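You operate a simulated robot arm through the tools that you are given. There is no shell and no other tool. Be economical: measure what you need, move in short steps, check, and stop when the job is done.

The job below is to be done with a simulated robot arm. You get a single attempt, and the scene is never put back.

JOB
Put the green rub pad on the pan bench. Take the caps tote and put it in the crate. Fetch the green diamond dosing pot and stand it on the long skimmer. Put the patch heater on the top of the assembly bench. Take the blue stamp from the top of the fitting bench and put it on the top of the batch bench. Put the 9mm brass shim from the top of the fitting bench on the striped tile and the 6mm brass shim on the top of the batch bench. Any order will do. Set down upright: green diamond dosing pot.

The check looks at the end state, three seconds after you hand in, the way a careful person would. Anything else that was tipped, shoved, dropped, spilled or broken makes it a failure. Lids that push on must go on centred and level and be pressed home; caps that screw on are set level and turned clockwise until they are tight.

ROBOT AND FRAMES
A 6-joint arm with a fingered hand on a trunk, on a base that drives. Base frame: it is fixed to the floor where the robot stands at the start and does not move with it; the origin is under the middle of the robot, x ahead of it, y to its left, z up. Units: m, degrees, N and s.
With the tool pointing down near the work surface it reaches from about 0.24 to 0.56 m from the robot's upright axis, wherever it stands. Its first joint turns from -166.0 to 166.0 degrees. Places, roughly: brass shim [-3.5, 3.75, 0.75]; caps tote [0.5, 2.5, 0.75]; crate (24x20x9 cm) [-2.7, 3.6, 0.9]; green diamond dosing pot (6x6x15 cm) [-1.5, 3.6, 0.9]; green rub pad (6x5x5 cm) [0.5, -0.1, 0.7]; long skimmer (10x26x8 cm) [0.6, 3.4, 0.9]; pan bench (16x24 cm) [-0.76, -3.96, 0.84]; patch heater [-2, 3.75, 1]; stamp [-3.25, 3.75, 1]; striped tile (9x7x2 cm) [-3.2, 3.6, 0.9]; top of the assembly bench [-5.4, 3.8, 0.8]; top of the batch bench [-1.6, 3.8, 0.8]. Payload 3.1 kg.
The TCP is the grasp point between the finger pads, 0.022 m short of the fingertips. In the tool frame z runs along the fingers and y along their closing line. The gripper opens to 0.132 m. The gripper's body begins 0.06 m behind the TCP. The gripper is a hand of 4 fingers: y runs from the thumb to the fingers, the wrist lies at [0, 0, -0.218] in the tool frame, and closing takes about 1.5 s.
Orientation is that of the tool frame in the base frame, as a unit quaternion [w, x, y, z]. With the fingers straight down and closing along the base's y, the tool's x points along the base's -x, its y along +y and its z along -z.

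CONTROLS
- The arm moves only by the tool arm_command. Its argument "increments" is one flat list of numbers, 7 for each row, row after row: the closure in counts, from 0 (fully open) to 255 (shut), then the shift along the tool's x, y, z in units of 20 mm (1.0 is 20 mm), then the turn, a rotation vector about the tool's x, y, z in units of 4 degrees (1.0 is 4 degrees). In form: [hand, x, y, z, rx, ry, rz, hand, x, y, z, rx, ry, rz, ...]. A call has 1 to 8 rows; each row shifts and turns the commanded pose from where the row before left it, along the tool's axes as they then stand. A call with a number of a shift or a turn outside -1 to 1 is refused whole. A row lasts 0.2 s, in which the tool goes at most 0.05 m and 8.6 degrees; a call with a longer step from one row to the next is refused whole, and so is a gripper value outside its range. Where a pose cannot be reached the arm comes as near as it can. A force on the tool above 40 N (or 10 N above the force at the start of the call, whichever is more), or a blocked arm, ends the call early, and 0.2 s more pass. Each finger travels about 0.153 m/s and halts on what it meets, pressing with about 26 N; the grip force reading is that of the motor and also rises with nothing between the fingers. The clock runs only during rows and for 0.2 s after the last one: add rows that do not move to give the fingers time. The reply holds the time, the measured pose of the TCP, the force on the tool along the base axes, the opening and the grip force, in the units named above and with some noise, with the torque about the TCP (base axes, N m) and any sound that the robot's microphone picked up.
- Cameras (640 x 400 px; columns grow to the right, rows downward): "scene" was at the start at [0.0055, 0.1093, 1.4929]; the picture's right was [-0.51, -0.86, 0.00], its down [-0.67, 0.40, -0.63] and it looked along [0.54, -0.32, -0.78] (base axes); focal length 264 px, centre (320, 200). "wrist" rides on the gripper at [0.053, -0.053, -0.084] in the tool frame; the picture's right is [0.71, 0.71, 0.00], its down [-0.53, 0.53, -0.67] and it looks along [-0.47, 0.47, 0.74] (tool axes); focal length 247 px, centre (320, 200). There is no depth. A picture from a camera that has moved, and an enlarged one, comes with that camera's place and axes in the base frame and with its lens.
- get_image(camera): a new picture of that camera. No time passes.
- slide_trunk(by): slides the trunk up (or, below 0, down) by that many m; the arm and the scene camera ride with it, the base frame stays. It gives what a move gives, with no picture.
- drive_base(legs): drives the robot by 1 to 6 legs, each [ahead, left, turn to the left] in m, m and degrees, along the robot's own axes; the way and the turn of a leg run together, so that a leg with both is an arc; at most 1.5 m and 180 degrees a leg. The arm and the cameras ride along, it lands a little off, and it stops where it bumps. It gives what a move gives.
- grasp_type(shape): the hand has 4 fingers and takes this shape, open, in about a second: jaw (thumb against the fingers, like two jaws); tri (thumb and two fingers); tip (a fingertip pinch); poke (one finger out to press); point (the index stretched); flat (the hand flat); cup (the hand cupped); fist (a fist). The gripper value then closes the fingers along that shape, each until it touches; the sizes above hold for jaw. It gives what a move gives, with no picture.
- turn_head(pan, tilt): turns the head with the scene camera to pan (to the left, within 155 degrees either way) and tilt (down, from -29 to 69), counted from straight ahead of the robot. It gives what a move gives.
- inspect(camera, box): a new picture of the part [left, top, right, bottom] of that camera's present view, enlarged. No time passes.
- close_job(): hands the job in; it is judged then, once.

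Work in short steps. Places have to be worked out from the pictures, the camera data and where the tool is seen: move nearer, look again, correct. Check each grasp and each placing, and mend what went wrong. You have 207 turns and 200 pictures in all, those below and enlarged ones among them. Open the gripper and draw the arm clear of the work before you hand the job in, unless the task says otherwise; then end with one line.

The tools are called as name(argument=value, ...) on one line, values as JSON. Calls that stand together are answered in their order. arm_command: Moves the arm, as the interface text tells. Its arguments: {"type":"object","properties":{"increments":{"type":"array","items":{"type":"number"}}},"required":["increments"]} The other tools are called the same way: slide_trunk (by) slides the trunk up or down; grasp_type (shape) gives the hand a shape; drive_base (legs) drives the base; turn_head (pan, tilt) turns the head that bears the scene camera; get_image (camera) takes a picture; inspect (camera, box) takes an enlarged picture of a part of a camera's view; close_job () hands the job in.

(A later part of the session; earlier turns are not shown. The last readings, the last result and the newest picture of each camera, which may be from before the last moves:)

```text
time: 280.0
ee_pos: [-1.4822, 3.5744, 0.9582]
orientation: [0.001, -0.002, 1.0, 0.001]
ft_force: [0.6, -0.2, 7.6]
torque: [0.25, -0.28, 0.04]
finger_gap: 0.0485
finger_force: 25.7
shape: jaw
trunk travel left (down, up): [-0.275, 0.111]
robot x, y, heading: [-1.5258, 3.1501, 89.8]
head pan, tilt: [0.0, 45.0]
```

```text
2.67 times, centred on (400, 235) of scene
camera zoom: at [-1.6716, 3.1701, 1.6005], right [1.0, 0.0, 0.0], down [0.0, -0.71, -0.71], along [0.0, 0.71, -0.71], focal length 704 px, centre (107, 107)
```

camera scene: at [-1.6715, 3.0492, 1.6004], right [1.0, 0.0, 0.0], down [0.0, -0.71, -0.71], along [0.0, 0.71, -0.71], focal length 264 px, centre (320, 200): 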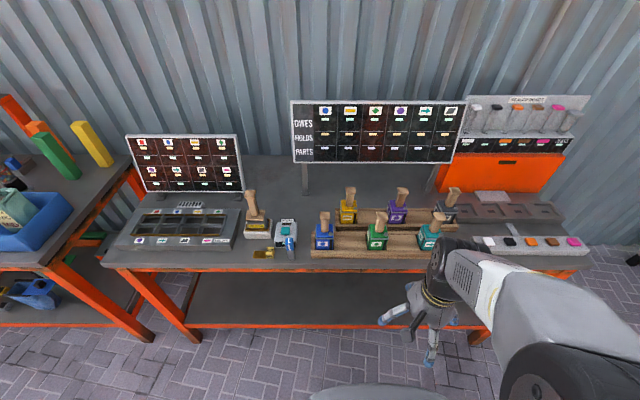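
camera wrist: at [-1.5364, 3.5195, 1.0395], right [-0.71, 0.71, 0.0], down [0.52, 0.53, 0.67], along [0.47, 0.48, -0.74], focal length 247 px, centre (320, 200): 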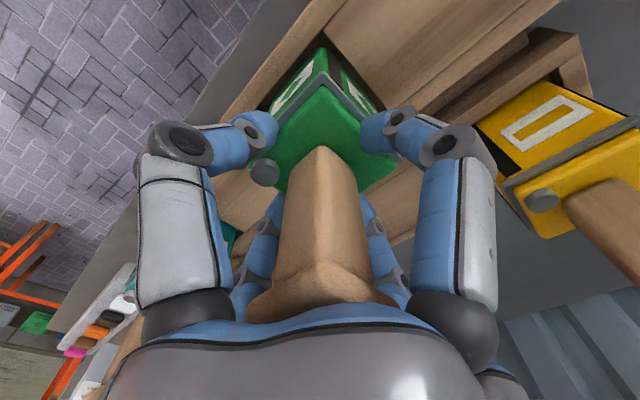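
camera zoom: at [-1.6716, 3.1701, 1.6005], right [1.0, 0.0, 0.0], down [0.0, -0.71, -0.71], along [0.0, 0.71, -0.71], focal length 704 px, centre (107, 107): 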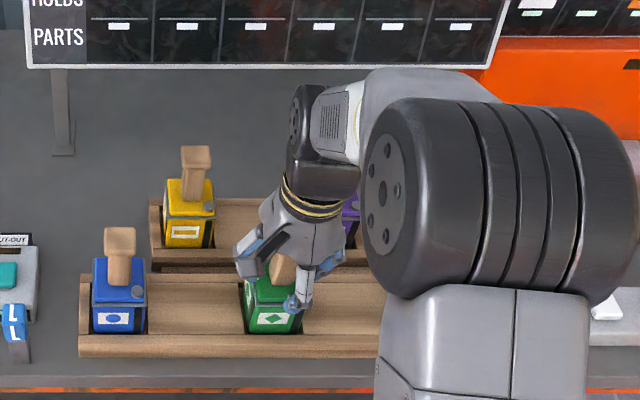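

The fingers stopped at 48 mm, perhaps against the handle flange. I'll test with a small lift.

arm_command(increments=[245, 0, 0, -0.25, 0, 0, 0, 245, 0, 0, -0.25, 0, 0, 0, 245, 0, 0, -0.5, 0, 0, 0])

get_image(camera="wrist")

inspect(camera="scene", box=[300, 160, 500, 310])

```text
time: 280.8
ee_pos: [-1.4823, 3.5748, 0.9777]
orientation: [0.001, -0.002, 1.0, 0.0]
ft_force: [0.1, -0.5, -3.2]
torque: [0.02, -0.03, 0.02]
finger_gap: 0.0478
finger_force: 25.9
shape: jaw
trunk travel left (down, up): [-0.275, 0.111]
robot x, y, heading: [-1.5261, 3.1457, 90.2]
head pan, tilt: [0.0, 45.0]
```

```text
67 pictures are left
camera wrist: at [-1.5362, 3.5204, 1.0596], right [-0.71, 0.71, 0.0], down [0.52, 0.53, 0.67], along [0.47, 0.47, -0.74], focal length 247 px, centre (320, 200)
```

wrist: 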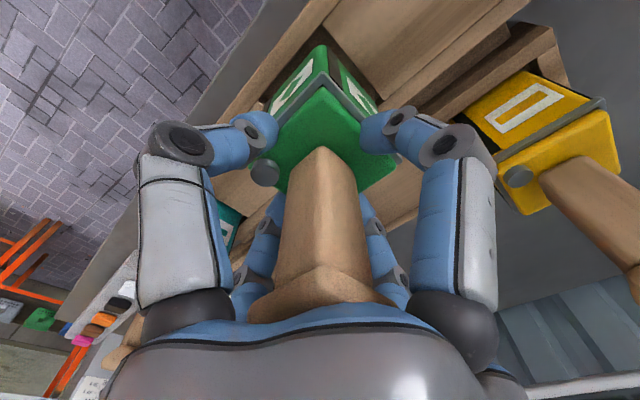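

```text
2.67 times, centred on (400, 235) of scene
camera zoom: at [-1.6716, 3.1711, 1.6004], right [1.0, 0.0, 0.0], down [0.0, -0.71, -0.71], along [0.0, 0.71, -0.71], focal length 704 px, centre (107, 107)
```

zoom: 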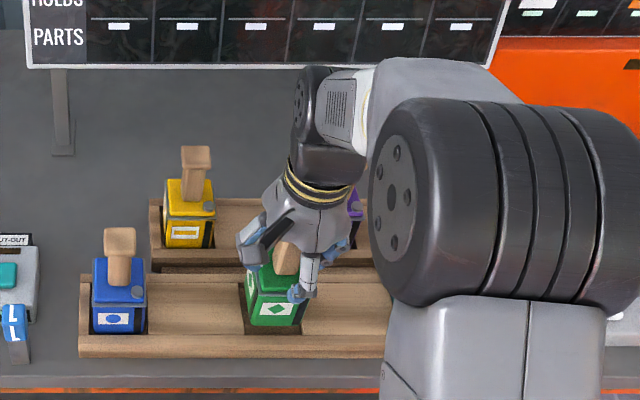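

The pot rises with the hand, level. Lifting clear of the rack and retracting.

arm_command(increments=[245, 0, 0, -1, 0, 0, 0, 245, 0, 0, -1, 0, 0, 0, 245, 0, 0, -1, 0, 0, 0, 245, 0, 0, -1, 0, 0, 0, 245, 0, 0, -1, 0, 0, 0, 245, 0, 0, -1, 0, 0, 0, 245, 0, -1, -0.5, 0, 0, 0, 245, 0, -1, 0, 0, 0, 0])

arm_command(increments=[245, 0, -1, 0, 0, 0, 0, 245, 0, -1, 0, 0, 0, 0, 245, 0, -1, 0, 0, 0, 0, 245, 0, -1, 0, 0, 0, 0, 245, 0, -1, 0, 0, 0, 0, 245, 0, -1, 0, 0, 0, 0])

get_image(camera="scene")

```text
time: 282.6
ee_pos: [-1.4828, 3.5345, 1.1064]
orientation: [0.001, -0.001, 1.0, 0.0]
ft_force: [0.9, -0.2, -3.6]
torque: [0.05, -0.06, 0.01]
finger_gap: 0.0474
finger_force: 25.7
shape: jaw
trunk travel left (down, up): [-0.275, 0.111]
robot x, y, heading: [-1.521, 3.1473, 90.4]
head pan, tilt: [0.0, 45.0]
```

```text
time: 284.0
ee_pos: [-1.4829, 3.4143, 1.106]
orientation: [0.001, -0.001, 1.0, 0.001]
ft_force: [0.2, 0.1, -3.3]
torque: [0.01, -0.07, 0.01]
finger_gap: 0.0473
finger_force: 25.9
shape: jaw
trunk travel left (down, up): [-0.275, 0.111]
robot x, y, heading: [-1.5204, 3.1514, 90.1]
head pan, tilt: [0.0, 45.0]
```

```text
65 pictures are left
camera scene: at [-1.6717, 3.1701, 1.6004], right [1.0, 0.0, 0.0], down [0.0, -0.71, -0.71], along [0.0, 0.71, -0.71], focal length 264 px, centre (320, 200)
```

scene: 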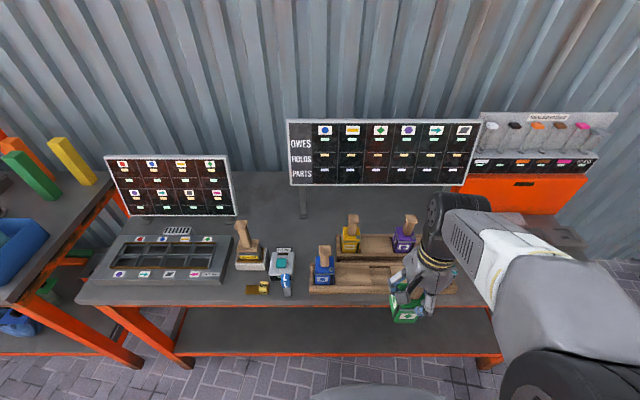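

Pot secure. Now to the skimmer near [0.62, 3.41]: back out, face east, and approach the sink-side table.

drive_base(legs=[[-0.35, 0, 0], [0, 0, -90], [1.3, 0, 0], [0, 0.5, 0]])

turn_head(pan=-5, tilt=40)

get_image(camera="scene")

```text
time: 298.7
ee_pos: [0.0355, 3.2877, 1.1057]
orientation: [0.001, 0.704, 0.71, 0.0]
ft_force: [0.4, 0.4, -4.2]
torque: [-0.03, -0.03, -0.02]
finger_gap: 0.0476
finger_force: 26.2
shape: jaw
trunk travel left (down, up): [-0.275, 0.111]
robot x, y, heading: [-0.2285, 3.3324, 0.3]
head pan, tilt: [0.0, 45.0]
```

```text
time: 299.4
ee_pos: [0.0376, 3.2885, 1.105]
orientation: [0.0, 0.705, 0.71, 0.0]
ft_force: [0.7, 0.3, -4.1]
torque: [-0.04, -0.01, -0.03]
finger_gap: 0.0475
finger_force: 26.3
shape: jaw
trunk travel left (down, up): [-0.275, 0.111]
robot x, y, heading: [-0.2318, 3.3278, 0.4]
head pan, tilt: [-5.0, 40.0]
```

```text
64 pictures are left
camera scene: at [-0.2054, 3.4692, 1.6077], right [-0.08, -1.0, 0.0], down [-0.64, 0.05, -0.77], along [0.76, -0.06, -0.64], focal length 264 px, centre (320, 200)
```

scene: 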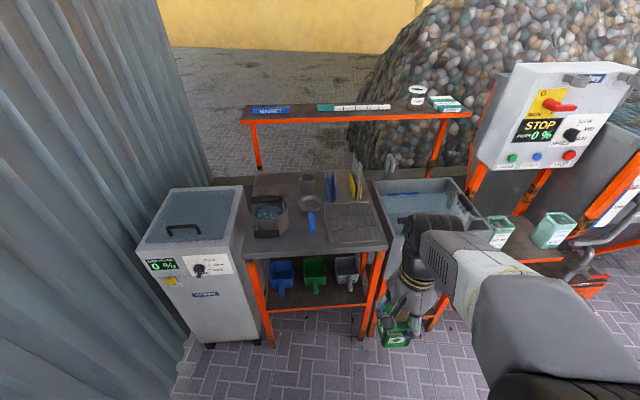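

inspect(camera="scene", box=[240, 150, 400, 260])

```text
3.64 times, centred on (320, 205) of scene
camera zoom: at [-0.2054, 3.4692, 1.6077], right [-0.08, -1.0, 0.0], down [-0.64, 0.05, -0.77], along [0.76, -0.06, -0.64], focal length 961 px, centre (320, 182)
```

zoom: 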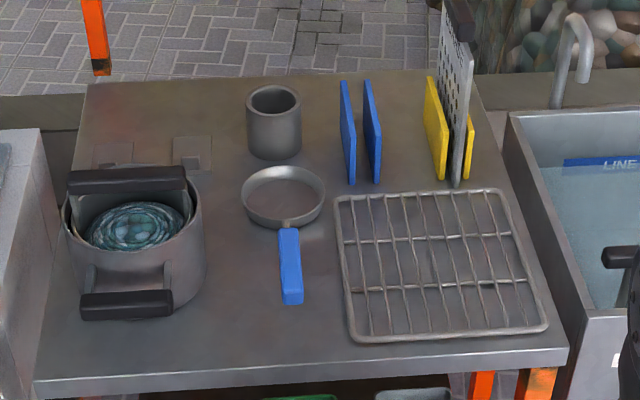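

The skimmer dish (≈10 cm, blue handle) is at about [0.635, 3.446], with a cup just behind it. I'll drive closer: 0.34 m ahead, 0.13 m left.

drive_base(legs=[[0, 0.13, 0], [0.34, 0, -0.4]])

turn_head(pan=-8, tilt=50)

get_image(camera="scene")

get_image(camera="wrist")

```text
time: 302.5
ee_pos: [0.3768, 3.4164, 1.1054]
orientation: [0.0, 0.707, 0.707, -0.001]
ft_force: [-0.7, -0.9, -4.2]
torque: [-0.03, 0.0, 0.01]
finger_gap: 0.0471
finger_force: 25.5
shape: jaw
trunk travel left (down, up): [-0.275, 0.111]
robot x, y, heading: [0.1099, 3.4616, -0.2]
head pan, tilt: [-5.0, 40.0]
```

```text
time: 303.2
ee_pos: [0.376, 3.4164, 1.1059]
orientation: [0.001, 0.707, 0.707, 0.0]
ft_force: [-0.5, -0.7, -3.7]
torque: [-0.05, 0.01, 0.04]
finger_gap: 0.0474
finger_force: 26.6
shape: jaw
trunk travel left (down, up): [-0.275, 0.111]
robot x, y, heading: [0.1118, 3.4583, -0.2]
head pan, tilt: [-8.0, 50.0]
```

```text
62 pictures are left
camera scene: at [0.1263, 3.5976, 1.5936], right [-0.14, -0.99, 0.0], down [-0.76, 0.11, -0.64], along [0.64, -0.09, -0.77], focal length 264 px, centre (320, 200)
```

scene: 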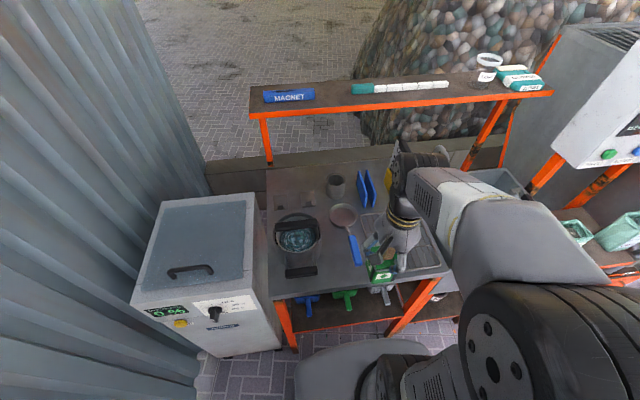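

```text
61 pictures are left
camera wrist: at [0.3211, 3.469, 1.1885], right [0.71, 0.71, 0.0], down [0.53, -0.53, 0.67], along [0.47, -0.47, -0.74], focal length 247 px, centre (320, 200)
```

wrist: 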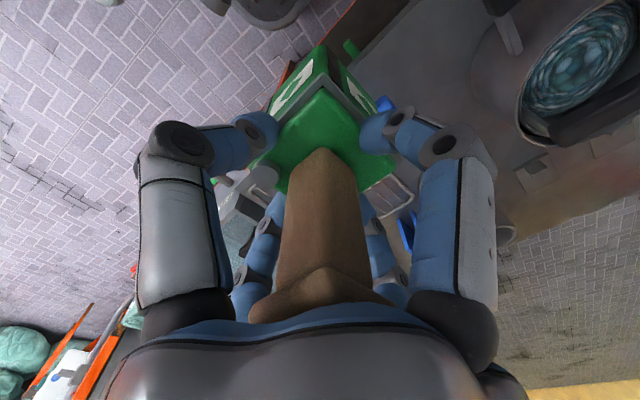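

inspect(camera="scene", box=[300, 160, 400, 280])

```text
3.33 times, centred on (350, 220) of scene
camera zoom: at [0.1263, 3.5976, 1.5936], right [-0.14, -0.99, 0.0], down [-0.76, 0.11, -0.64], along [0.64, -0.09, -0.77], focal length 881 px, centre (220, 133)
```

zoom: 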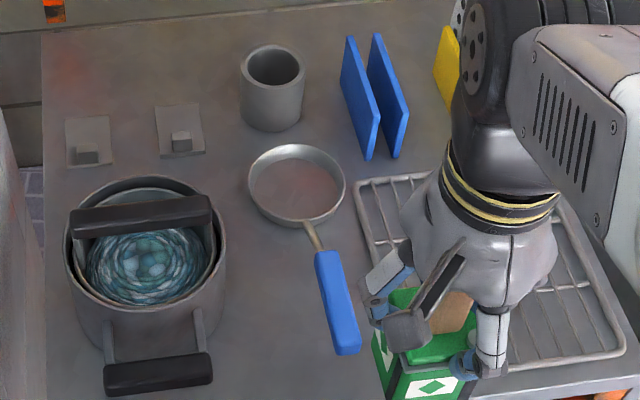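

Triangulated dish rim centre: [0.648, 3.446, 0.872]. Driving ahead 6 cm, then extending the pot over it.

drive_base(legs=[[0.06, 0, 0]])

arm_command(increments=[245, 0.3, 1, 0, 0, 0, 0, 245, 0.3, 1, 0, 0, 0, 0, 245, 0.3, 1, 0, 0, 0, 0, 245, 0.3, 1, 0, 0, 0, 0, 245, 0.3, 1, 0, 0, 0, 0, 245, 0, 1, 0, 0, 0, 0, 245, 0, 1, 0, 0, 0, 0, 245, 0, 1, 0, 0, 0, 0])

get_image(camera="wrist")

get_image(camera="scene")

```text
time: 304.2
ee_pos: [0.4365, 3.418, 1.1054]
orientation: [-0.001, 0.707, 0.707, -0.001]
ft_force: [0.6, -1.4, -4.0]
torque: [-0.03, -0.04, 0.01]
finger_gap: 0.0474
finger_force: 26.4
shape: jaw
trunk travel left (down, up): [-0.275, 0.111]
robot x, y, heading: [0.1702, 3.4588, -0.1]
head pan, tilt: [-8.0, 50.0]
```

```text
time: 306.0
ee_pos: [0.5941, 3.4482, 1.1058]
orientation: [0.001, 0.707, 0.708, -0.001]
ft_force: [0.0, -0.8, -4.0]
torque: [-0.06, -0.02, 0.02]
finger_gap: 0.0473
finger_force: 25.8
shape: jaw
trunk travel left (down, up): [-0.275, 0.111]
robot x, y, heading: [0.1718, 3.4616, -0.3]
head pan, tilt: [-8.0, 50.0]
```

```text
59 pictures are left
camera wrist: at [0.5408, 3.5, 1.1873], right [0.71, 0.71, 0.0], down [0.53, -0.53, 0.67], along [0.47, -0.47, -0.74], focal length 247 px, centre (320, 200)
```

wrist: 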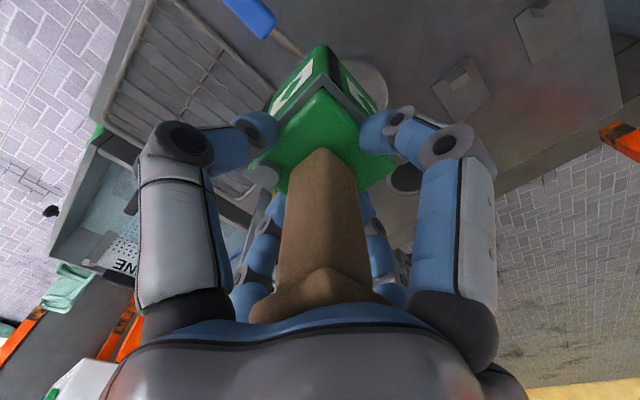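

```text
58 pictures are left
camera scene: at [0.1867, 3.5976, 1.5935], right [-0.14, -0.99, 0.0], down [-0.76, 0.11, -0.64], along [0.64, -0.09, -0.77], focal length 264 px, centre (320, 200)
```

scene: 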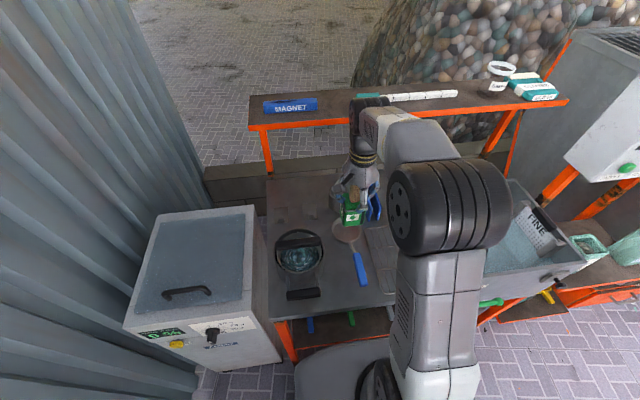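

Shelf edge (x≈0.81, z≈1.19) stays clear. Moving the last 5 cm and lowering to about 3 cm above the dish.

arm_command(increments=[245, 0, 0.9, 0, 0, 0, 0, 245, 0, 0.9, 0, 0, 0, 0, 245, 0, 0.9, 0, 0, 0, 0, 245, 0, 0, 1, 0, 0, 0, 245, 0, 0, 1, 0, 0, 0, 245, 0, 0, 1, 0, 0, 0, 245, 0, 0, 0.8, 0, 0, 0])

get_image(camera="wrist")

inspect(camera="scene", box=[300, 150, 400, 290])

```text
time: 307.6
ee_pos: [0.6463, 3.4487, 1.0304]
orientation: [0.001, 0.707, 0.707, 0.0]
ft_force: [0.5, -0.5, -3.8]
torque: [-0.03, 0.01, 0.03]
finger_gap: 0.0475
finger_force: 25.9
shape: jaw
trunk travel left (down, up): [-0.275, 0.111]
robot x, y, heading: [0.1675, 3.4595, 0.0]
head pan, tilt: [-8.0, 50.0]
```

```text
57 pictures are left
camera wrist: at [0.5929, 3.4997, 1.112], right [0.71, 0.71, 0.0], down [0.53, -0.53, 0.67], along [0.47, -0.47, -0.74], focal length 247 px, centre (320, 200)
```

wrist: 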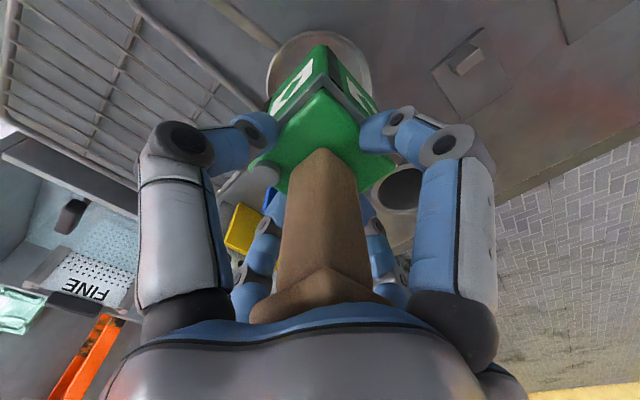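

```text
2.86 times, centred on (350, 220) of scene
camera zoom: at [0.186, 3.5975, 1.5935], right [-0.14, -0.99, 0.0], down [-0.76, 0.11, -0.64], along [0.64, -0.09, -0.77], focal length 755 px, centre (234, 143)
```

zoom: 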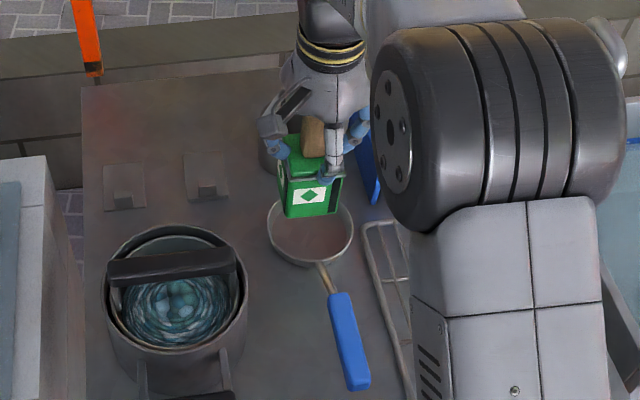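

The dish centre (≈[0.650, 3.443]) and pot axis nearly coincide. Tiny correction, then lowering.

arm_command(increments=[245, -0.2, 0.15, 0.8, 0, 0, 0, 245, 0, 0, 0.8, 0, 0, 0, 245, 0, 0, 0.4, 0, 0, 0])

inspect(camera="scene", box=[300, 150, 400, 290])

get_image(camera="wrist")

```text
time: 308.4
ee_pos: [0.6513, 3.4435, 0.989]
orientation: [0.001, 0.707, 0.708, 0.0]
ft_force: [0.2, 0.6, -4.3]
torque: [-0.06, -0.02, -0.01]
finger_gap: 0.0475
finger_force: 25.9
shape: jaw
trunk travel left (down, up): [-0.275, 0.111]
robot x, y, heading: [0.1697, 3.462, -0.2]
head pan, tilt: [-8.0, 50.0]
```

```text
2.86 times, centred on (350, 220) of scene
camera zoom: at [0.186, 3.5974, 1.5935], right [-0.14, -0.99, 0.0], down [-0.76, 0.11, -0.64], along [0.64, -0.09, -0.77], focal length 755 px, centre (234, 143)
```

zoom: 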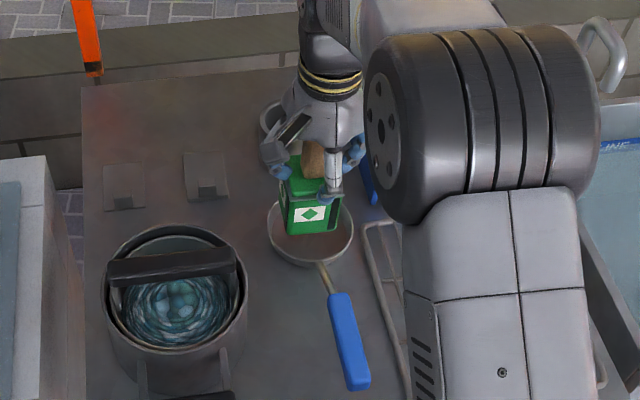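

```text
54 pictures are left
camera wrist: at [0.5972, 3.4953, 1.0723], right [0.71, 0.71, 0.0], down [0.53, -0.53, 0.67], along [0.47, -0.47, -0.74], focal length 247 px, centre (320, 200)
```

wrist: 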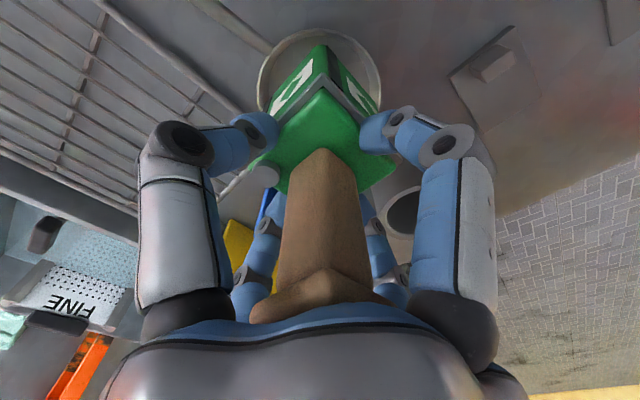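

The pot is over the middle of the dish. Lowering in small steps.

arm_command(increments=[245, 0, 0, 0.3, 0, 0, 0, 245, 0, 0, 0.2, 0, 0, 0])

arm_command(increments=[245, 0, 0, 0.15, 0, 0, 0, 245, 0, 0, 0.15, 0, 0, 0])

arm_command(increments=[245, 0, 0, 0.15, 0, 0, 0])

```text
time: 309.0
ee_pos: [0.6526, 3.443, 0.9802]
orientation: [0.001, 0.708, 0.707, -0.001]
ft_force: [-1.0, -0.6, -3.2]
torque: [-0.01, -0.02, 0.0]
finger_gap: 0.0474
finger_force: 25.6
shape: jaw
trunk travel left (down, up): [-0.275, 0.111]
robot x, y, heading: [0.1697, 3.4599, 0.1]
head pan, tilt: [-8.0, 50.0]
```

```text
time: 309.6
ee_pos: [0.6524, 3.4437, 0.9744]
orientation: [0.0, 0.707, 0.707, -0.001]
ft_force: [-0.4, 0.1, -4.0]
torque: [-0.03, -0.03, 0.03]
finger_gap: 0.0473
finger_force: 26.5
shape: jaw
trunk travel left (down, up): [-0.275, 0.111]
robot x, y, heading: [0.1706, 3.4642, -0.1]
head pan, tilt: [-8.0, 50.0]
```

```text
time: 310.0
ee_pos: [0.651, 3.4419, 0.9709]
orientation: [0.001, 0.707, 0.707, -0.001]
ft_force: [-0.7, -0.6, -3.8]
torque: [-0.04, -0.05, 0.0]
finger_gap: 0.0473
finger_force: 26.2
shape: jaw
trunk travel left (down, up): [-0.275, 0.111]
robot x, y, heading: [0.1674, 3.4585, -0.2]
head pan, tilt: [-8.0, 50.0]
```

Still free at 0.971; continuing.

arm_command(increments=[245, 0, 0, 0.15, 0, 0, 0])

arm_command(increments=[245, 0, 0, 0.15, 0, 0, 0])

inspect(camera="scene", box=[300, 150, 400, 290])

```text
time: 310.4
ee_pos: [0.6508, 3.4427, 0.9669]
orientation: [0.0, 0.707, 0.707, -0.001]
ft_force: [-0.5, -0.6, -4.1]
torque: [-0.03, -0.01, 0.04]
finger_gap: 0.0476
finger_force: 25.8
shape: jaw
trunk travel left (down, up): [-0.275, 0.111]
robot x, y, heading: [0.1692, 3.4573, 0.1]
head pan, tilt: [-8.0, 50.0]
```

```text
time: 310.8
ee_pos: [0.652, 3.4425, 0.9632]
orientation: [0.0, 0.708, 0.706, 0.0]
ft_force: [-0.7, 0.8, -4.5]
torque: [-0.03, -0.04, 0.01]
finger_gap: 0.0473
finger_force: 26.2
shape: jaw
trunk travel left (down, up): [-0.275, 0.111]
robot x, y, heading: [0.1706, 3.4605, 0.1]
head pan, tilt: [-8.0, 50.0]
```

```text
2.86 times, centred on (350, 220) of scene
camera zoom: at [0.186, 3.5975, 1.5935], right [-0.14, -0.99, 0.0], down [-0.76, 0.11, -0.64], along [0.64, -0.09, -0.77], focal length 755 px, centre (234, 143)
```

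zoom: 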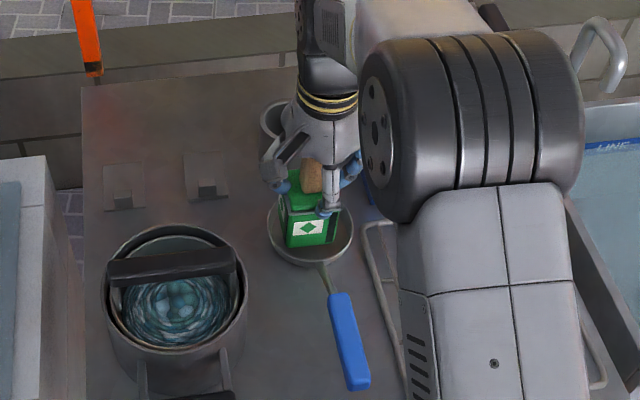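

Centred in the dish, not yet touching. Continuing down.

arm_command(increments=[245, 0, 0, 0.15, 0, 0, 0])

arm_command(increments=[245, 0, 0, 0.15, 0, 0, 0])

arm_command(increments=[245, 0, 0, 0.15, 0, 0, 0])

```text
time: 311.2
ee_pos: [0.6523, 3.4439, 0.9612]
orientation: [0.001, 0.707, 0.707, 0.0]
ft_force: [-0.4, 0.0, -3.7]
torque: [-0.03, -0.05, 0.01]
finger_gap: 0.0474
finger_force: 26.3
shape: jaw
trunk travel left (down, up): [-0.275, 0.111]
robot x, y, heading: [0.1696, 3.4599, -0.3]
head pan, tilt: [-8.0, 50.0]
```

```text
time: 311.6
ee_pos: [0.6519, 3.4427, 0.959]
orientation: [0.0, 0.707, 0.707, -0.001]
ft_force: [0.0, -0.6, -2.6]
torque: [-0.02, -0.02, -0.02]
finger_gap: 0.0472
finger_force: 26.4
shape: jaw
trunk travel left (down, up): [-0.275, 0.111]
robot x, y, heading: [0.172, 3.4587, 0.3]
head pan, tilt: [-8.0, 50.0]
```

```text
time: 312.0
ee_pos: [0.6516, 3.4432, 0.9561]
orientation: [0.0, 0.707, 0.708, 0.001]
ft_force: [-0.1, 0.0, 4.5]
torque: [0.32, 0.17, -0.02]
finger_gap: 0.0473
finger_force: 26.4
shape: jaw
trunk travel left (down, up): [-0.275, 0.111]
robot x, y, heading: [0.167, 3.4609, 0.2]
head pan, tilt: [-8.0, 50.0]
```

First contact is at the (-x,+y) corner. I'll lift 3 mm, shift 3 mm away from that side, and lower again.

arm_command(increments=[245, 0, 0, -0.15, 0, 0, 0, 245, -0.15, 0.15, 0, 0, 0, 0, 245, 0, 0, 0.15, 0, 0, 0])

arm_command(increments=[245, 0, 0, 0.1, 0, 0, 0])

```text
time: 312.8
ee_pos: [0.654, 3.4399, 0.9553]
orientation: [0.0, 0.707, 0.707, 0.0]
ft_force: [0.4, 0.7, -3.9]
torque: [0.0, 0.01, -0.03]
finger_gap: 0.0475
finger_force: 26.1
shape: jaw
trunk travel left (down, up): [-0.275, 0.111]
robot x, y, heading: [0.1649, 3.4588, -0.4]
head pan, tilt: [-8.0, 50.0]
```

```text
time: 313.2
ee_pos: [0.6551, 3.4387, 0.9535]
orientation: [0.0, 0.707, 0.707, -0.001]
ft_force: [0.7, -0.2, -3.1]
torque: [-0.05, -0.05, -0.01]
finger_gap: 0.0473
finger_force: 26.3
shape: jaw
trunk travel left (down, up): [-0.275, 0.111]
robot x, y, heading: [0.1687, 3.4616, 0.1]
head pan, tilt: [-8.0, 50.0]
```

The corner is free now and it is going lower. Continuing down.

arm_command(increments=[245, 0, 0, 0.1, 0, 0, 0])

arm_command(increments=[245, 0, 0, 0.1, 0, 0, 0])

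arm_command(increments=[245, 0, 0, 0.1, 0, 0, 0])

```text
time: 313.6
ee_pos: [0.6557, 3.439, 0.951]
orientation: [0.0, 0.707, 0.707, -0.001]
ft_force: [-0.3, -1.5, -3.5]
torque: [-0.07, -0.03, 0.02]
finger_gap: 0.0475
finger_force: 25.8
shape: jaw
trunk travel left (down, up): [-0.275, 0.111]
robot x, y, heading: [0.1696, 3.4602, -0.2]
head pan, tilt: [-8.0, 50.0]
```

```text
time: 314.0
ee_pos: [0.6541, 3.4392, 0.9499]
orientation: [0.001, 0.707, 0.708, -0.001]
ft_force: [0.3, -1.7, -3.6]
torque: [-0.09, -0.02, 0.03]
finger_gap: 0.0474
finger_force: 25.6
shape: jaw
trunk travel left (down, up): [-0.275, 0.111]
robot x, y, heading: [0.1688, 3.4603, -0.0]
head pan, tilt: [-8.0, 50.0]
```

```text
time: 314.4
ee_pos: [0.655, 3.4399, 0.9475]
orientation: [0.001, 0.707, 0.707, 0.0]
ft_force: [0.0, -1.3, -3.9]
torque: [-0.08, -0.02, 0.05]
finger_gap: 0.0473
finger_force: 25.9
shape: jaw
trunk travel left (down, up): [-0.275, 0.111]
robot x, y, heading: [0.1676, 3.4587, 0.3]
head pan, tilt: [-8.0, 50.0]
```

A slight side force (-y) suggests wall touch. I'll look.

inspect(camera="scene", box=[300, 170, 380, 290])

inspect(camera="wrist", box=[230, 0, 410, 140])

```text
3.33 times, centred on (340, 230) of scene
camera zoom: at [0.1859, 3.5973, 1.5935], right [-0.14, -0.99, 0.0], down [-0.76, 0.11, -0.64], along [0.64, -0.09, -0.77], focal length 881 px, centre (253, 100)
```

zoom: 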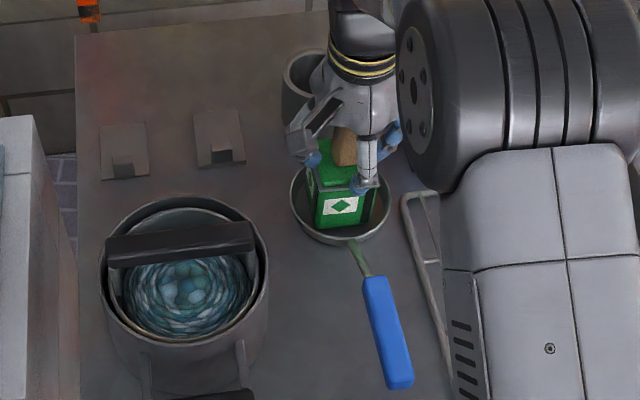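

```text
2.86 times, centred on (320, 70) of wrist
camera zoom: at [0.6004, 3.4916, 1.03], right [0.71, 0.71, 0.0], down [0.53, -0.53, 0.67], along [0.47, -0.47, -0.74], focal length 706 px, centre (320, 571)
```

zoom: 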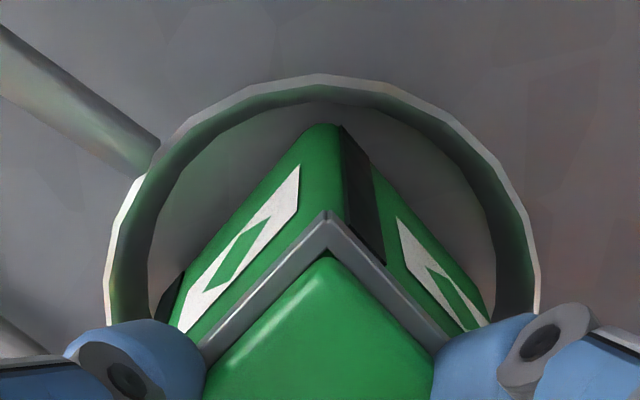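

Nicely centred inside the rim. Continuing down.

arm_command(increments=[245, -0.05, 0, 0.1, 0, 0, 0])

arm_command(increments=[245, 0, 0, 0.1, 0, 0, 0])

arm_command(increments=[245, 0, 0, 0.1, 0, 0, 0])

arm_command(increments=[245, 0, 0, 0.1, 0, 0, 0])

```text
time: 314.8
ee_pos: [0.6557, 3.438, 0.9449]
orientation: [0.0, 0.707, 0.707, 0.0]
ft_force: [-0.3, 0.3, -3.6]
torque: [-0.01, 0.0, -0.03]
finger_gap: 0.0475
finger_force: 26.0
shape: jaw
trunk travel left (down, up): [-0.275, 0.111]
robot x, y, heading: [0.1686, 3.4617, -0.1]
head pan, tilt: [-8.0, 50.0]
```

```text
time: 315.2
ee_pos: [0.6544, 3.4388, 0.9441]
orientation: [0.001, 0.707, 0.707, 0.0]
ft_force: [-0.1, -0.9, -3.7]
torque: [-0.05, -0.07, 0.03]
finger_gap: 0.0473
finger_force: 25.9
shape: jaw
trunk travel left (down, up): [-0.275, 0.111]
robot x, y, heading: [0.1665, 3.4617, -0.3]
head pan, tilt: [-8.0, 50.0]
```

```text
time: 315.6
ee_pos: [0.6541, 3.4382, 0.9425]
orientation: [0.002, 0.707, 0.707, 0.001]
ft_force: [-0.4, -0.5, 1.9]
torque: [-0.14, -0.1, -0.03]
finger_gap: 0.0475
finger_force: 26.1
shape: jaw
trunk travel left (down, up): [-0.275, 0.111]
robot x, y, heading: [0.17, 3.4564, -0.2]
head pan, tilt: [-8.0, 50.0]
```

```text
time: 316.0
ee_pos: [0.6539, 3.4385, 0.9422]
orientation: [0.002, 0.707, 0.707, 0.002]
ft_force: [-1.6, 1.1, 16.5]
torque: [-0.21, -0.28, 0.06]
finger_gap: 0.0475
finger_force: 25.7
shape: jaw
trunk travel left (down, up): [-0.275, 0.111]
robot x, y, heading: [0.1671, 3.4568, -0.2]
head pan, tilt: [-8.0, 50.0]
```

Firm, nearly central contact: seated on the dish floor. Easing and releasing slowly.

arm_command(increments=[240, 0, 0, -0.08, 0, 0, 0, 210, 0, 0, 0, 0, 0, 0, 185, 0, 0, 0, 0, 0, 0, 160, 0, 0, 0, 0, 0, 0, 140, 0, 0, 0, 0, 0, 0, 125, 0, 0, 0, 0, 0, 0])

get_image(camera="wrist")

```text
time: 317.4
ee_pos: [0.654, 3.4384, 0.942]
orientation: [0.0, 0.707, 0.707, 0.0]
ft_force: [0.4, -0.2, -1.3]
torque: [-0.02, 0.02, 0.01]
finger_gap: 0.0667
finger_force: 0.0
shape: jaw
trunk travel left (down, up): [-0.275, 0.111]
robot x, y, heading: [0.1666, 3.4629, -0.1]
head pan, tilt: [-8.0, 50.0]
```

```text
50 pictures are left
camera wrist: at [0.5999, 3.4907, 1.0239], right [0.71, 0.71, 0.0], down [0.53, -0.53, 0.67], along [0.47, -0.47, -0.74], focal length 247 px, centre (320, 200)
```

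wrist: 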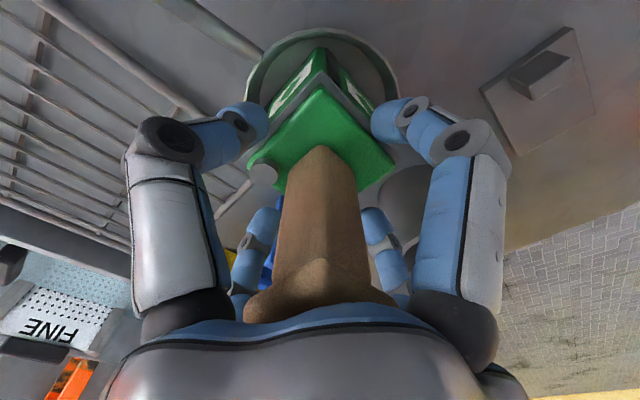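

Released. Rising gently in small steps.

arm_command(increments=[115, 0, 0, -0.2, 0, 0, 0, 110, 0, 0, -0.3, 0, 0, 0, 110, 0, 0, -0.5, 0, 0, 0, 110, 0, 0, -0.5, 0, 0, 0])

inspect(camera="scene", box=[300, 170, 380, 290])

```text
time: 318.4
ee_pos: [0.655, 3.4389, 0.9714]
orientation: [0.001, 0.707, 0.707, 0.0]
ft_force: [-0.8, 0.6, -0.4]
torque: [0.02, 0.03, 0.03]
finger_gap: 0.0744
finger_force: 0.0
shape: jaw
trunk travel left (down, up): [-0.275, 0.111]
robot x, y, heading: [0.1663, 3.4626, 0.0]
head pan, tilt: [-8.0, 50.0]
```

```text
3.33 times, centred on (340, 230) of scene
camera zoom: at [0.1851, 3.5975, 1.5935], right [-0.14, -0.99, 0.0], down [-0.76, 0.11, -0.64], along [0.64, -0.09, -0.77], focal length 881 px, centre (253, 100)
```

zoom: 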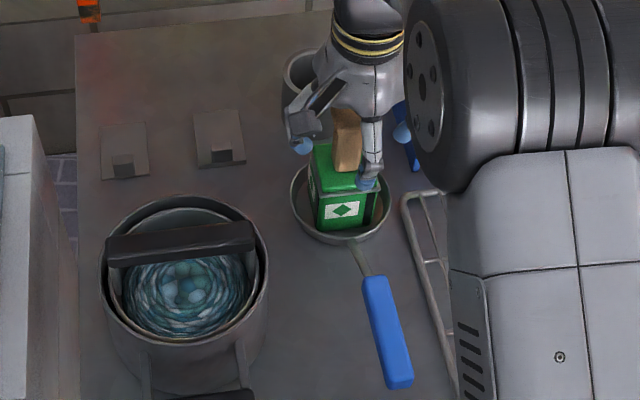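

The pot stands upright in the dish. Rising fully and retracting.

arm_command(increments=[110, 0, 0, -1, 0, 0, 0, 110, 0, 0, -1, 0, 0, 0, 110, 0, 0, -1, 0, 0, 0, 110, 0, 0, -1, 0, 0, 0, 110, 0, 0, -1, 0, 0, 0, 110, 0, -1, 0, 0, 0, 0, 110, 0, -1, 0, 0, 0, 0, 110, 0, -1, 0, 0, 0, 0])

arm_command(increments=[60, 0, -1, 0, 0, 0, 0, 0, 0, -1, 0, 0, 0, 0, 0, 0, -1, 0, 0, 0, 0, 0, 0, -1, 0, 0, 0, 0, 0, 0, -1, 0, 0, 0, 0, 0, 0, -1, 0, 0, 0, 0, 0, 0, -1, 0, 0, 0, 0])

inspect(camera="scene", box=[280, 150, 400, 290])

```text
time: 320.2
ee_pos: [0.592, 3.4386, 1.0718]
orientation: [0.001, 0.707, 0.707, 0.0]
ft_force: [-0.2, 1.4, -0.6]
torque: [0.01, 0.01, 0.0]
finger_gap: 0.0746
finger_force: 0.0
shape: jaw
trunk travel left (down, up): [-0.275, 0.111]
robot x, y, heading: [0.1656, 3.4628, -0.2]
head pan, tilt: [-8.0, 50.0]
```

```text
time: 321.8
ee_pos: [0.4527, 3.4379, 1.0733]
orientation: [0.0, 0.706, 0.708, 0.0]
ft_force: [0.5, 0.2, -0.7]
torque: [-0.04, -0.02, -0.01]
finger_gap: 0.1319
finger_force: 0.1
shape: jaw
trunk travel left (down, up): [-0.275, 0.111]
robot x, y, heading: [0.1698, 3.4601, -0.2]
head pan, tilt: [-8.0, 50.0]
```

```text
2.86 times, centred on (340, 220) of scene
camera zoom: at [0.1844, 3.5976, 1.5935], right [-0.14, -0.99, 0.0], down [-0.76, 0.11, -0.64], along [0.64, -0.09, -0.77], focal length 755 px, centre (263, 143)
```

zoom: 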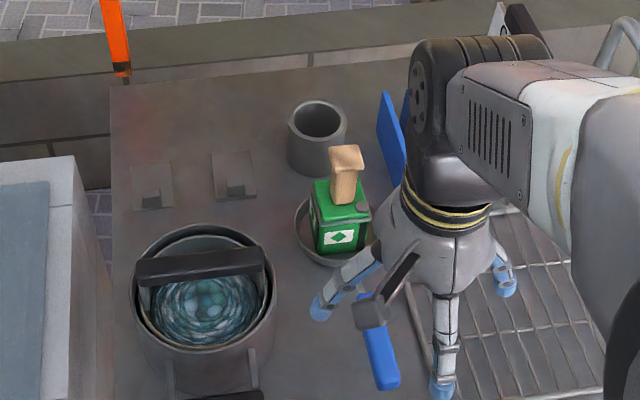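

Pot stands well. Now the patch heater on the batch bench: reverse out, face north and strafe west.

drive_base(legs=[[-0.4, 0, 0], [0, -0.45, 0], [0, 0, 90], [0, 1.4, 0], [0, 0.25, 0]])

turn_head(pan=0, tilt=45)

get_image(camera="scene")

```text
time: 338.5
ee_pos: [-1.883, 3.2017, 1.072]
orientation: [0.001, -0.036, 0.999, 0.0]
ft_force: [0.6, 0.7, 0.2]
torque: [-0.01, 0.03, 0.0]
finger_gap: 0.1318
finger_force: 0.0
shape: jaw
trunk travel left (down, up): [-0.275, 0.111]
robot x, y, heading: [-1.8841, 2.9159, 94.4]
head pan, tilt: [-8.0, 50.0]
```

```text
time: 339.2
ee_pos: [-1.882, 3.2024, 1.0717]
orientation: [0.001, -0.038, 0.999, 0.002]
ft_force: [-0.4, 0.7, 0.9]
torque: [0.03, 0.02, -0.03]
finger_gap: 0.1318
finger_force: 0.1
shape: jaw
trunk travel left (down, up): [-0.275, 0.111]
robot x, y, heading: [-1.8832, 2.9154, 94.1]
head pan, tilt: [0.0, 45.0]
```

```text
47 pictures are left
camera scene: at [-2.0315, 2.928, 1.6004], right [1.0, 0.07, 0.0], down [0.05, -0.71, -0.71], along [-0.05, 0.71, -0.71], focal length 264 px, centre (320, 200)
```

scene: 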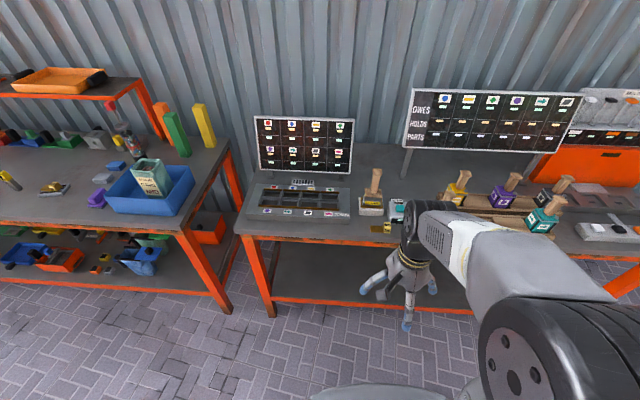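

drive_base(legs=[[0, 0, -4.1], [0.22, 0, 0]])

inspect(camera="scene", box=[300, 150, 430, 260])

get_image(camera="wrist")

```text
time: 341.4
ee_pos: [-1.862, 3.4246, 1.0719]
orientation: [0.001, -0.001, 1.0, 0.001]
ft_force: [-0.2, -0.4, -1.1]
torque: [-0.03, 0.01, -0.01]
finger_gap: 0.1319
finger_force: 0.2
shape: jaw
trunk travel left (down, up): [-0.275, 0.111]
robot x, y, heading: [-1.8842, 3.1374, 89.8]
head pan, tilt: [0.0, 45.0]
```

```text
3.64 times, centred on (365, 205) of scene
camera zoom: at [-2.0308, 3.1617, 1.6004], right [1.0, 0.0, 0.0], down [0.0, -0.71, -0.71], along [0.0, 0.71, -0.71], focal length 961 px, centre (156, 182)
```

zoom: 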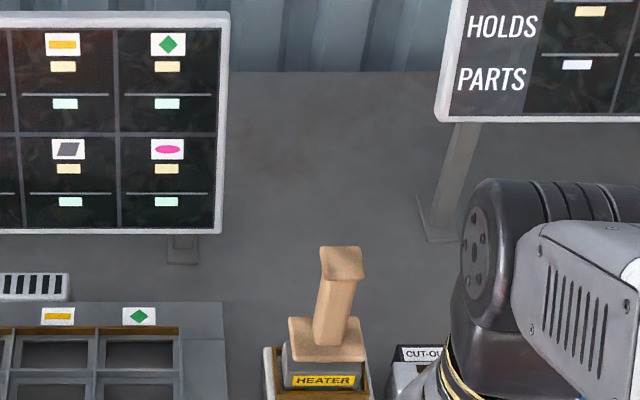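

```text
45 pictures are left
camera wrist: at [-1.9167, 3.3703, 1.1547], right [-0.71, 0.71, 0.0], down [0.52, 0.53, 0.67], along [0.47, 0.47, -0.74], focal length 247 px, centre (320, 200)
```

wrist: 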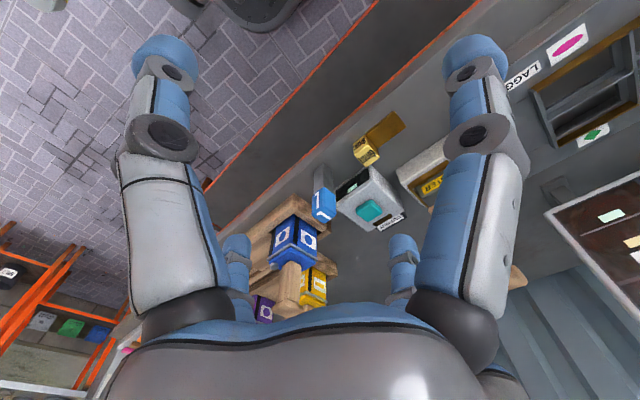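

Heater handle top is near [-1.878, 3.67, 1.0]. Moving the half-closed hand toward it at height to look from above.

arm_command(increments=[60, 0.1, 1, -0.3, 0, 0, 0, 100, 0.1, 1, -0.3, 0, 0, 0, 100, 0.1, 1, 0, 0, 0, 0, 100, 0.1, 1, 0, 0, 0, 0, 100, 0.1, 1, 0, 0, 0, 0, 100, 0.1, 1, 0, 0, 0, 0, 100, 0.1, 1, 0, 0, 0, 0, 100, 0.1, 1, 0, 0, 0, 0])

arm_command(increments=[100, 0, 1, 0, 0, 0, 0, 100, 0, 1, 0, 0, 0, 0])

get_image(camera="wrist")

inspect(camera="scene", box=[300, 150, 460, 290])

```text
time: 343.2
ee_pos: [-1.8805, 3.5857, 1.0837]
orientation: [0.0, 0.0, 1.0, 0.0]
ft_force: [-0.3, 0.5, 0.0]
torque: [-0.03, 0.0, 0.0]
finger_gap: 0.0806
finger_force: 0.0
shape: jaw
trunk travel left (down, up): [-0.275, 0.111]
robot x, y, heading: [-1.8835, 3.1368, 89.8]
head pan, tilt: [0.0, 45.0]
```

```text
time: 343.8
ee_pos: [-1.8793, 3.6241, 1.0844]
orientation: [0.001, -0.002, 1.0, 0.0]
ft_force: [0.4, -0.8, 0.3]
torque: [-0.01, 0.05, 0.03]
finger_gap: 0.0807
finger_force: 0.0
shape: jaw
trunk travel left (down, up): [-0.275, 0.111]
robot x, y, heading: [-1.8863, 3.1375, 90.2]
head pan, tilt: [0.0, 45.0]
```

```text
44 pictures are left
camera wrist: at [-1.9336, 3.5699, 1.1669], right [-0.71, 0.71, 0.0], down [0.52, 0.53, 0.67], along [0.47, 0.47, -0.74], focal length 247 px, centre (320, 200)
```

wrist: 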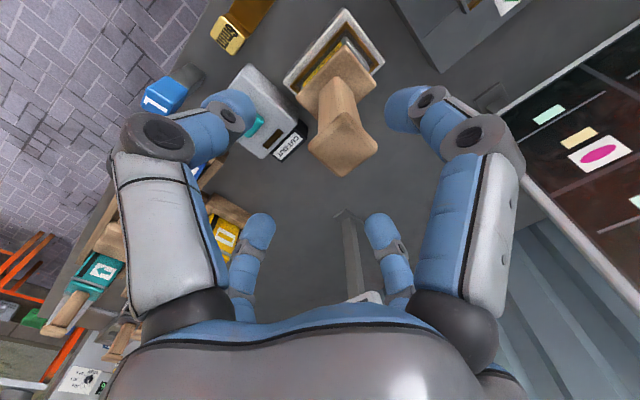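

```text
2.86 times, centred on (380, 220) of scene
camera zoom: at [-2.0307, 3.1609, 1.6004], right [1.0, 0.0, 0.0], down [0.0, -0.71, -0.71], along [0.0, 0.71, -0.71], focal length 755 px, centre (149, 143)
```

zoom: 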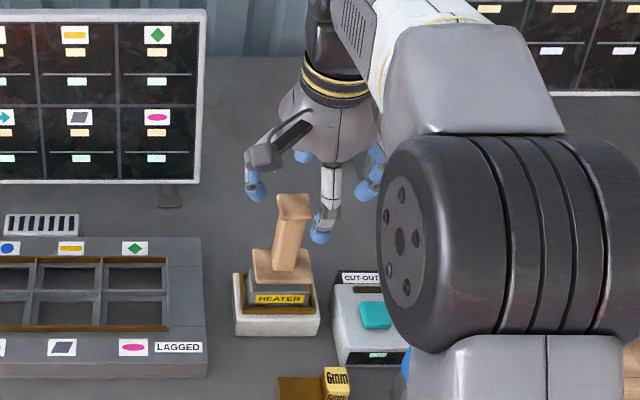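

The flange is near [-1.878, 3.650], top z≈1.0. Shifting over it and dropping 3 cm for a confirmatory look.

arm_command(increments=[100, 0, 0.7, 0, 0, 0, 0, 100, 0, 0.6, 0.5, 0, 0, 0, 100, 0, 0, 0.9, 0, 0, 0])

get_image(camera="wrist")

```text
time: 344.6
ee_pos: [-1.8789, 3.6511, 1.0554]
orientation: [0.0, 0.0, 1.0, 0.0]
ft_force: [0.3, -0.4, -0.4]
torque: [0.04, 0.01, -0.01]
finger_gap: 0.0809
finger_force: 0.1
shape: jaw
trunk travel left (down, up): [-0.275, 0.111]
robot x, y, heading: [-1.8812, 3.1374, 90.1]
head pan, tilt: [0.0, 45.0]
```

```text
42 pictures are left
camera wrist: at [-1.933, 3.5956, 1.139], right [-0.71, 0.71, 0.0], down [0.52, 0.53, 0.67], along [0.47, 0.47, -0.74], focal length 247 px, centre (320, 200)
```

wrist: 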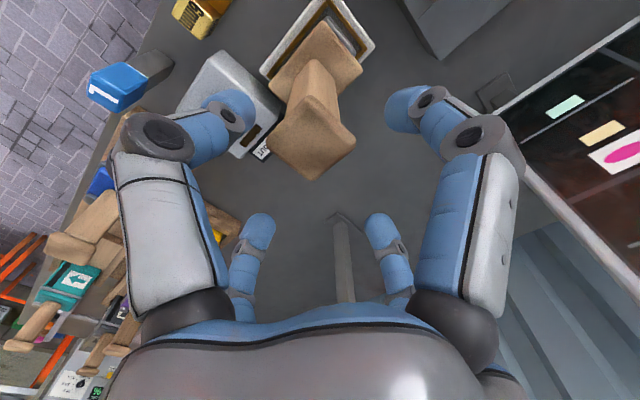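

Handle axis ≈[-1.880, 3.640]. Lowering around it to z≈0.973 and closing.

arm_command(increments=[100, 0.05, -0.6, 1, 0, 0, 0, 100, 0, 0, 1, 0, 0, 0, 100, 0, 0, 1, 0, 0, 0, 100, 0, 0, 1, 0, 0, 0, 150, 0, 0, 0, 0, 0, 0, 200, 0, 0, 0, 0, 0, 0, 240, 0, 0, 0, 0, 0, 0, 240, 0, 0, 0, 0, 0, 0])

get_image(camera="wrist")

```text
time: 346.4
ee_pos: [-1.8789, 3.6386, 0.9769]
orientation: [0.0, -0.001, 1.0, 0.0]
ft_force: [-1.0, -1.0, 1.2]
torque: [0.05, 0.07, 0.02]
finger_gap: 0.0208
finger_force: 25.7
shape: jaw
trunk travel left (down, up): [-0.275, 0.111]
robot x, y, heading: [-1.8843, 3.1402, 89.8]
head pan, tilt: [0.0, 45.0]
```

```text
41 pictures are left
camera wrist: at [-1.9334, 3.5834, 1.06], right [-0.71, 0.71, 0.0], down [0.52, 0.53, 0.67], along [0.47, 0.47, -0.74], focal length 247 px, centre (320, 200)
```

wrist: 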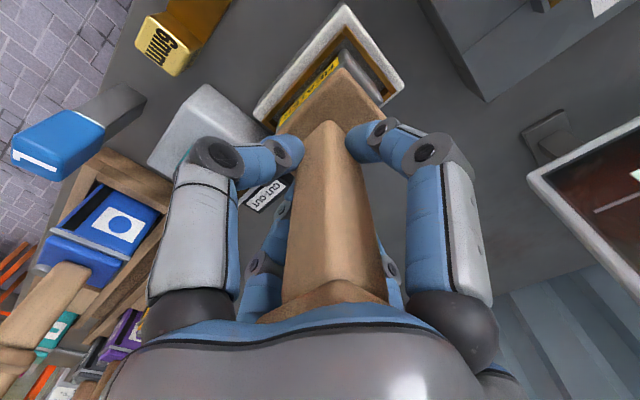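

The handle is gripped at 21 mm. A small lift test to see whether the heater comes off its stand.

arm_command(increments=[245, 0, 0, -0.25, 0, 0, 0, 245, 0, 0, -0.5, 0, 0, 0, 245, 0, 0, -0.5, 0, 0, 0, 245, 0, 0, -0.5, 0, 0, 0])

get_image(camera="wrist")

inspect(camera="scene", box=[300, 170, 460, 310])

```text
time: 347.4
ee_pos: [-1.8795, 3.6387, 1.0117]
orientation: [0.001, -0.001, 1.0, 0.0]
ft_force: [0.0, 0.1, -7.1]
torque: [0.02, -0.1, -0.04]
finger_gap: 0.0209
finger_force: 26.1
shape: jaw
trunk travel left (down, up): [-0.275, 0.111]
robot x, y, heading: [-1.8862, 3.136, 89.9]
head pan, tilt: [0.0, 45.0]
```

```text
40 pictures are left
camera wrist: at [-1.9334, 3.5836, 1.094], right [-0.71, 0.71, 0.0], down [0.52, 0.53, 0.67], along [0.47, 0.47, -0.74], focal length 247 px, centre (320, 200)
```

wrist: 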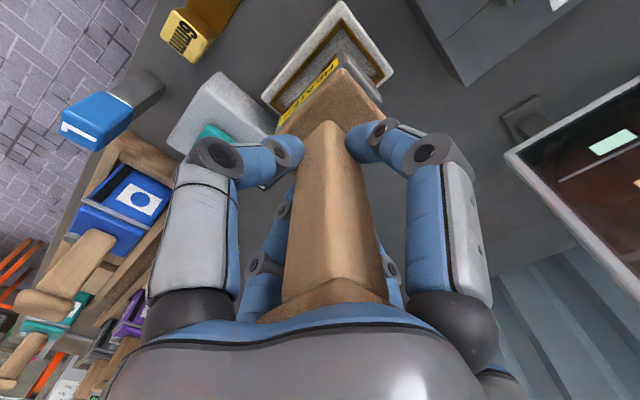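

```text
2.86 times, centred on (380, 240) of scene
camera zoom: at [-2.0307, 3.1613, 1.6004], right [1.0, 0.0, 0.0], down [0.0, -0.71, -0.71], along [0.0, 0.71, -0.71], focal length 755 px, centre (149, 86)
```

zoom: 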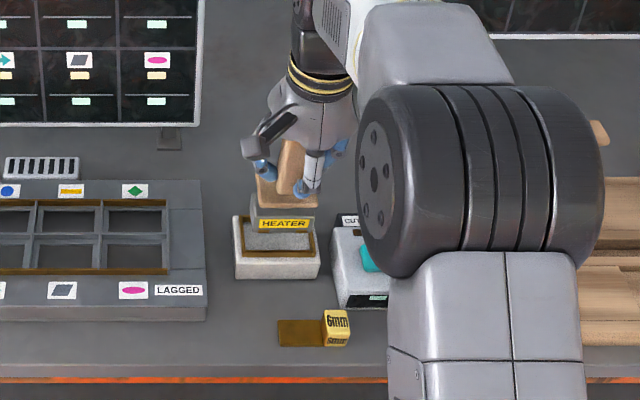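

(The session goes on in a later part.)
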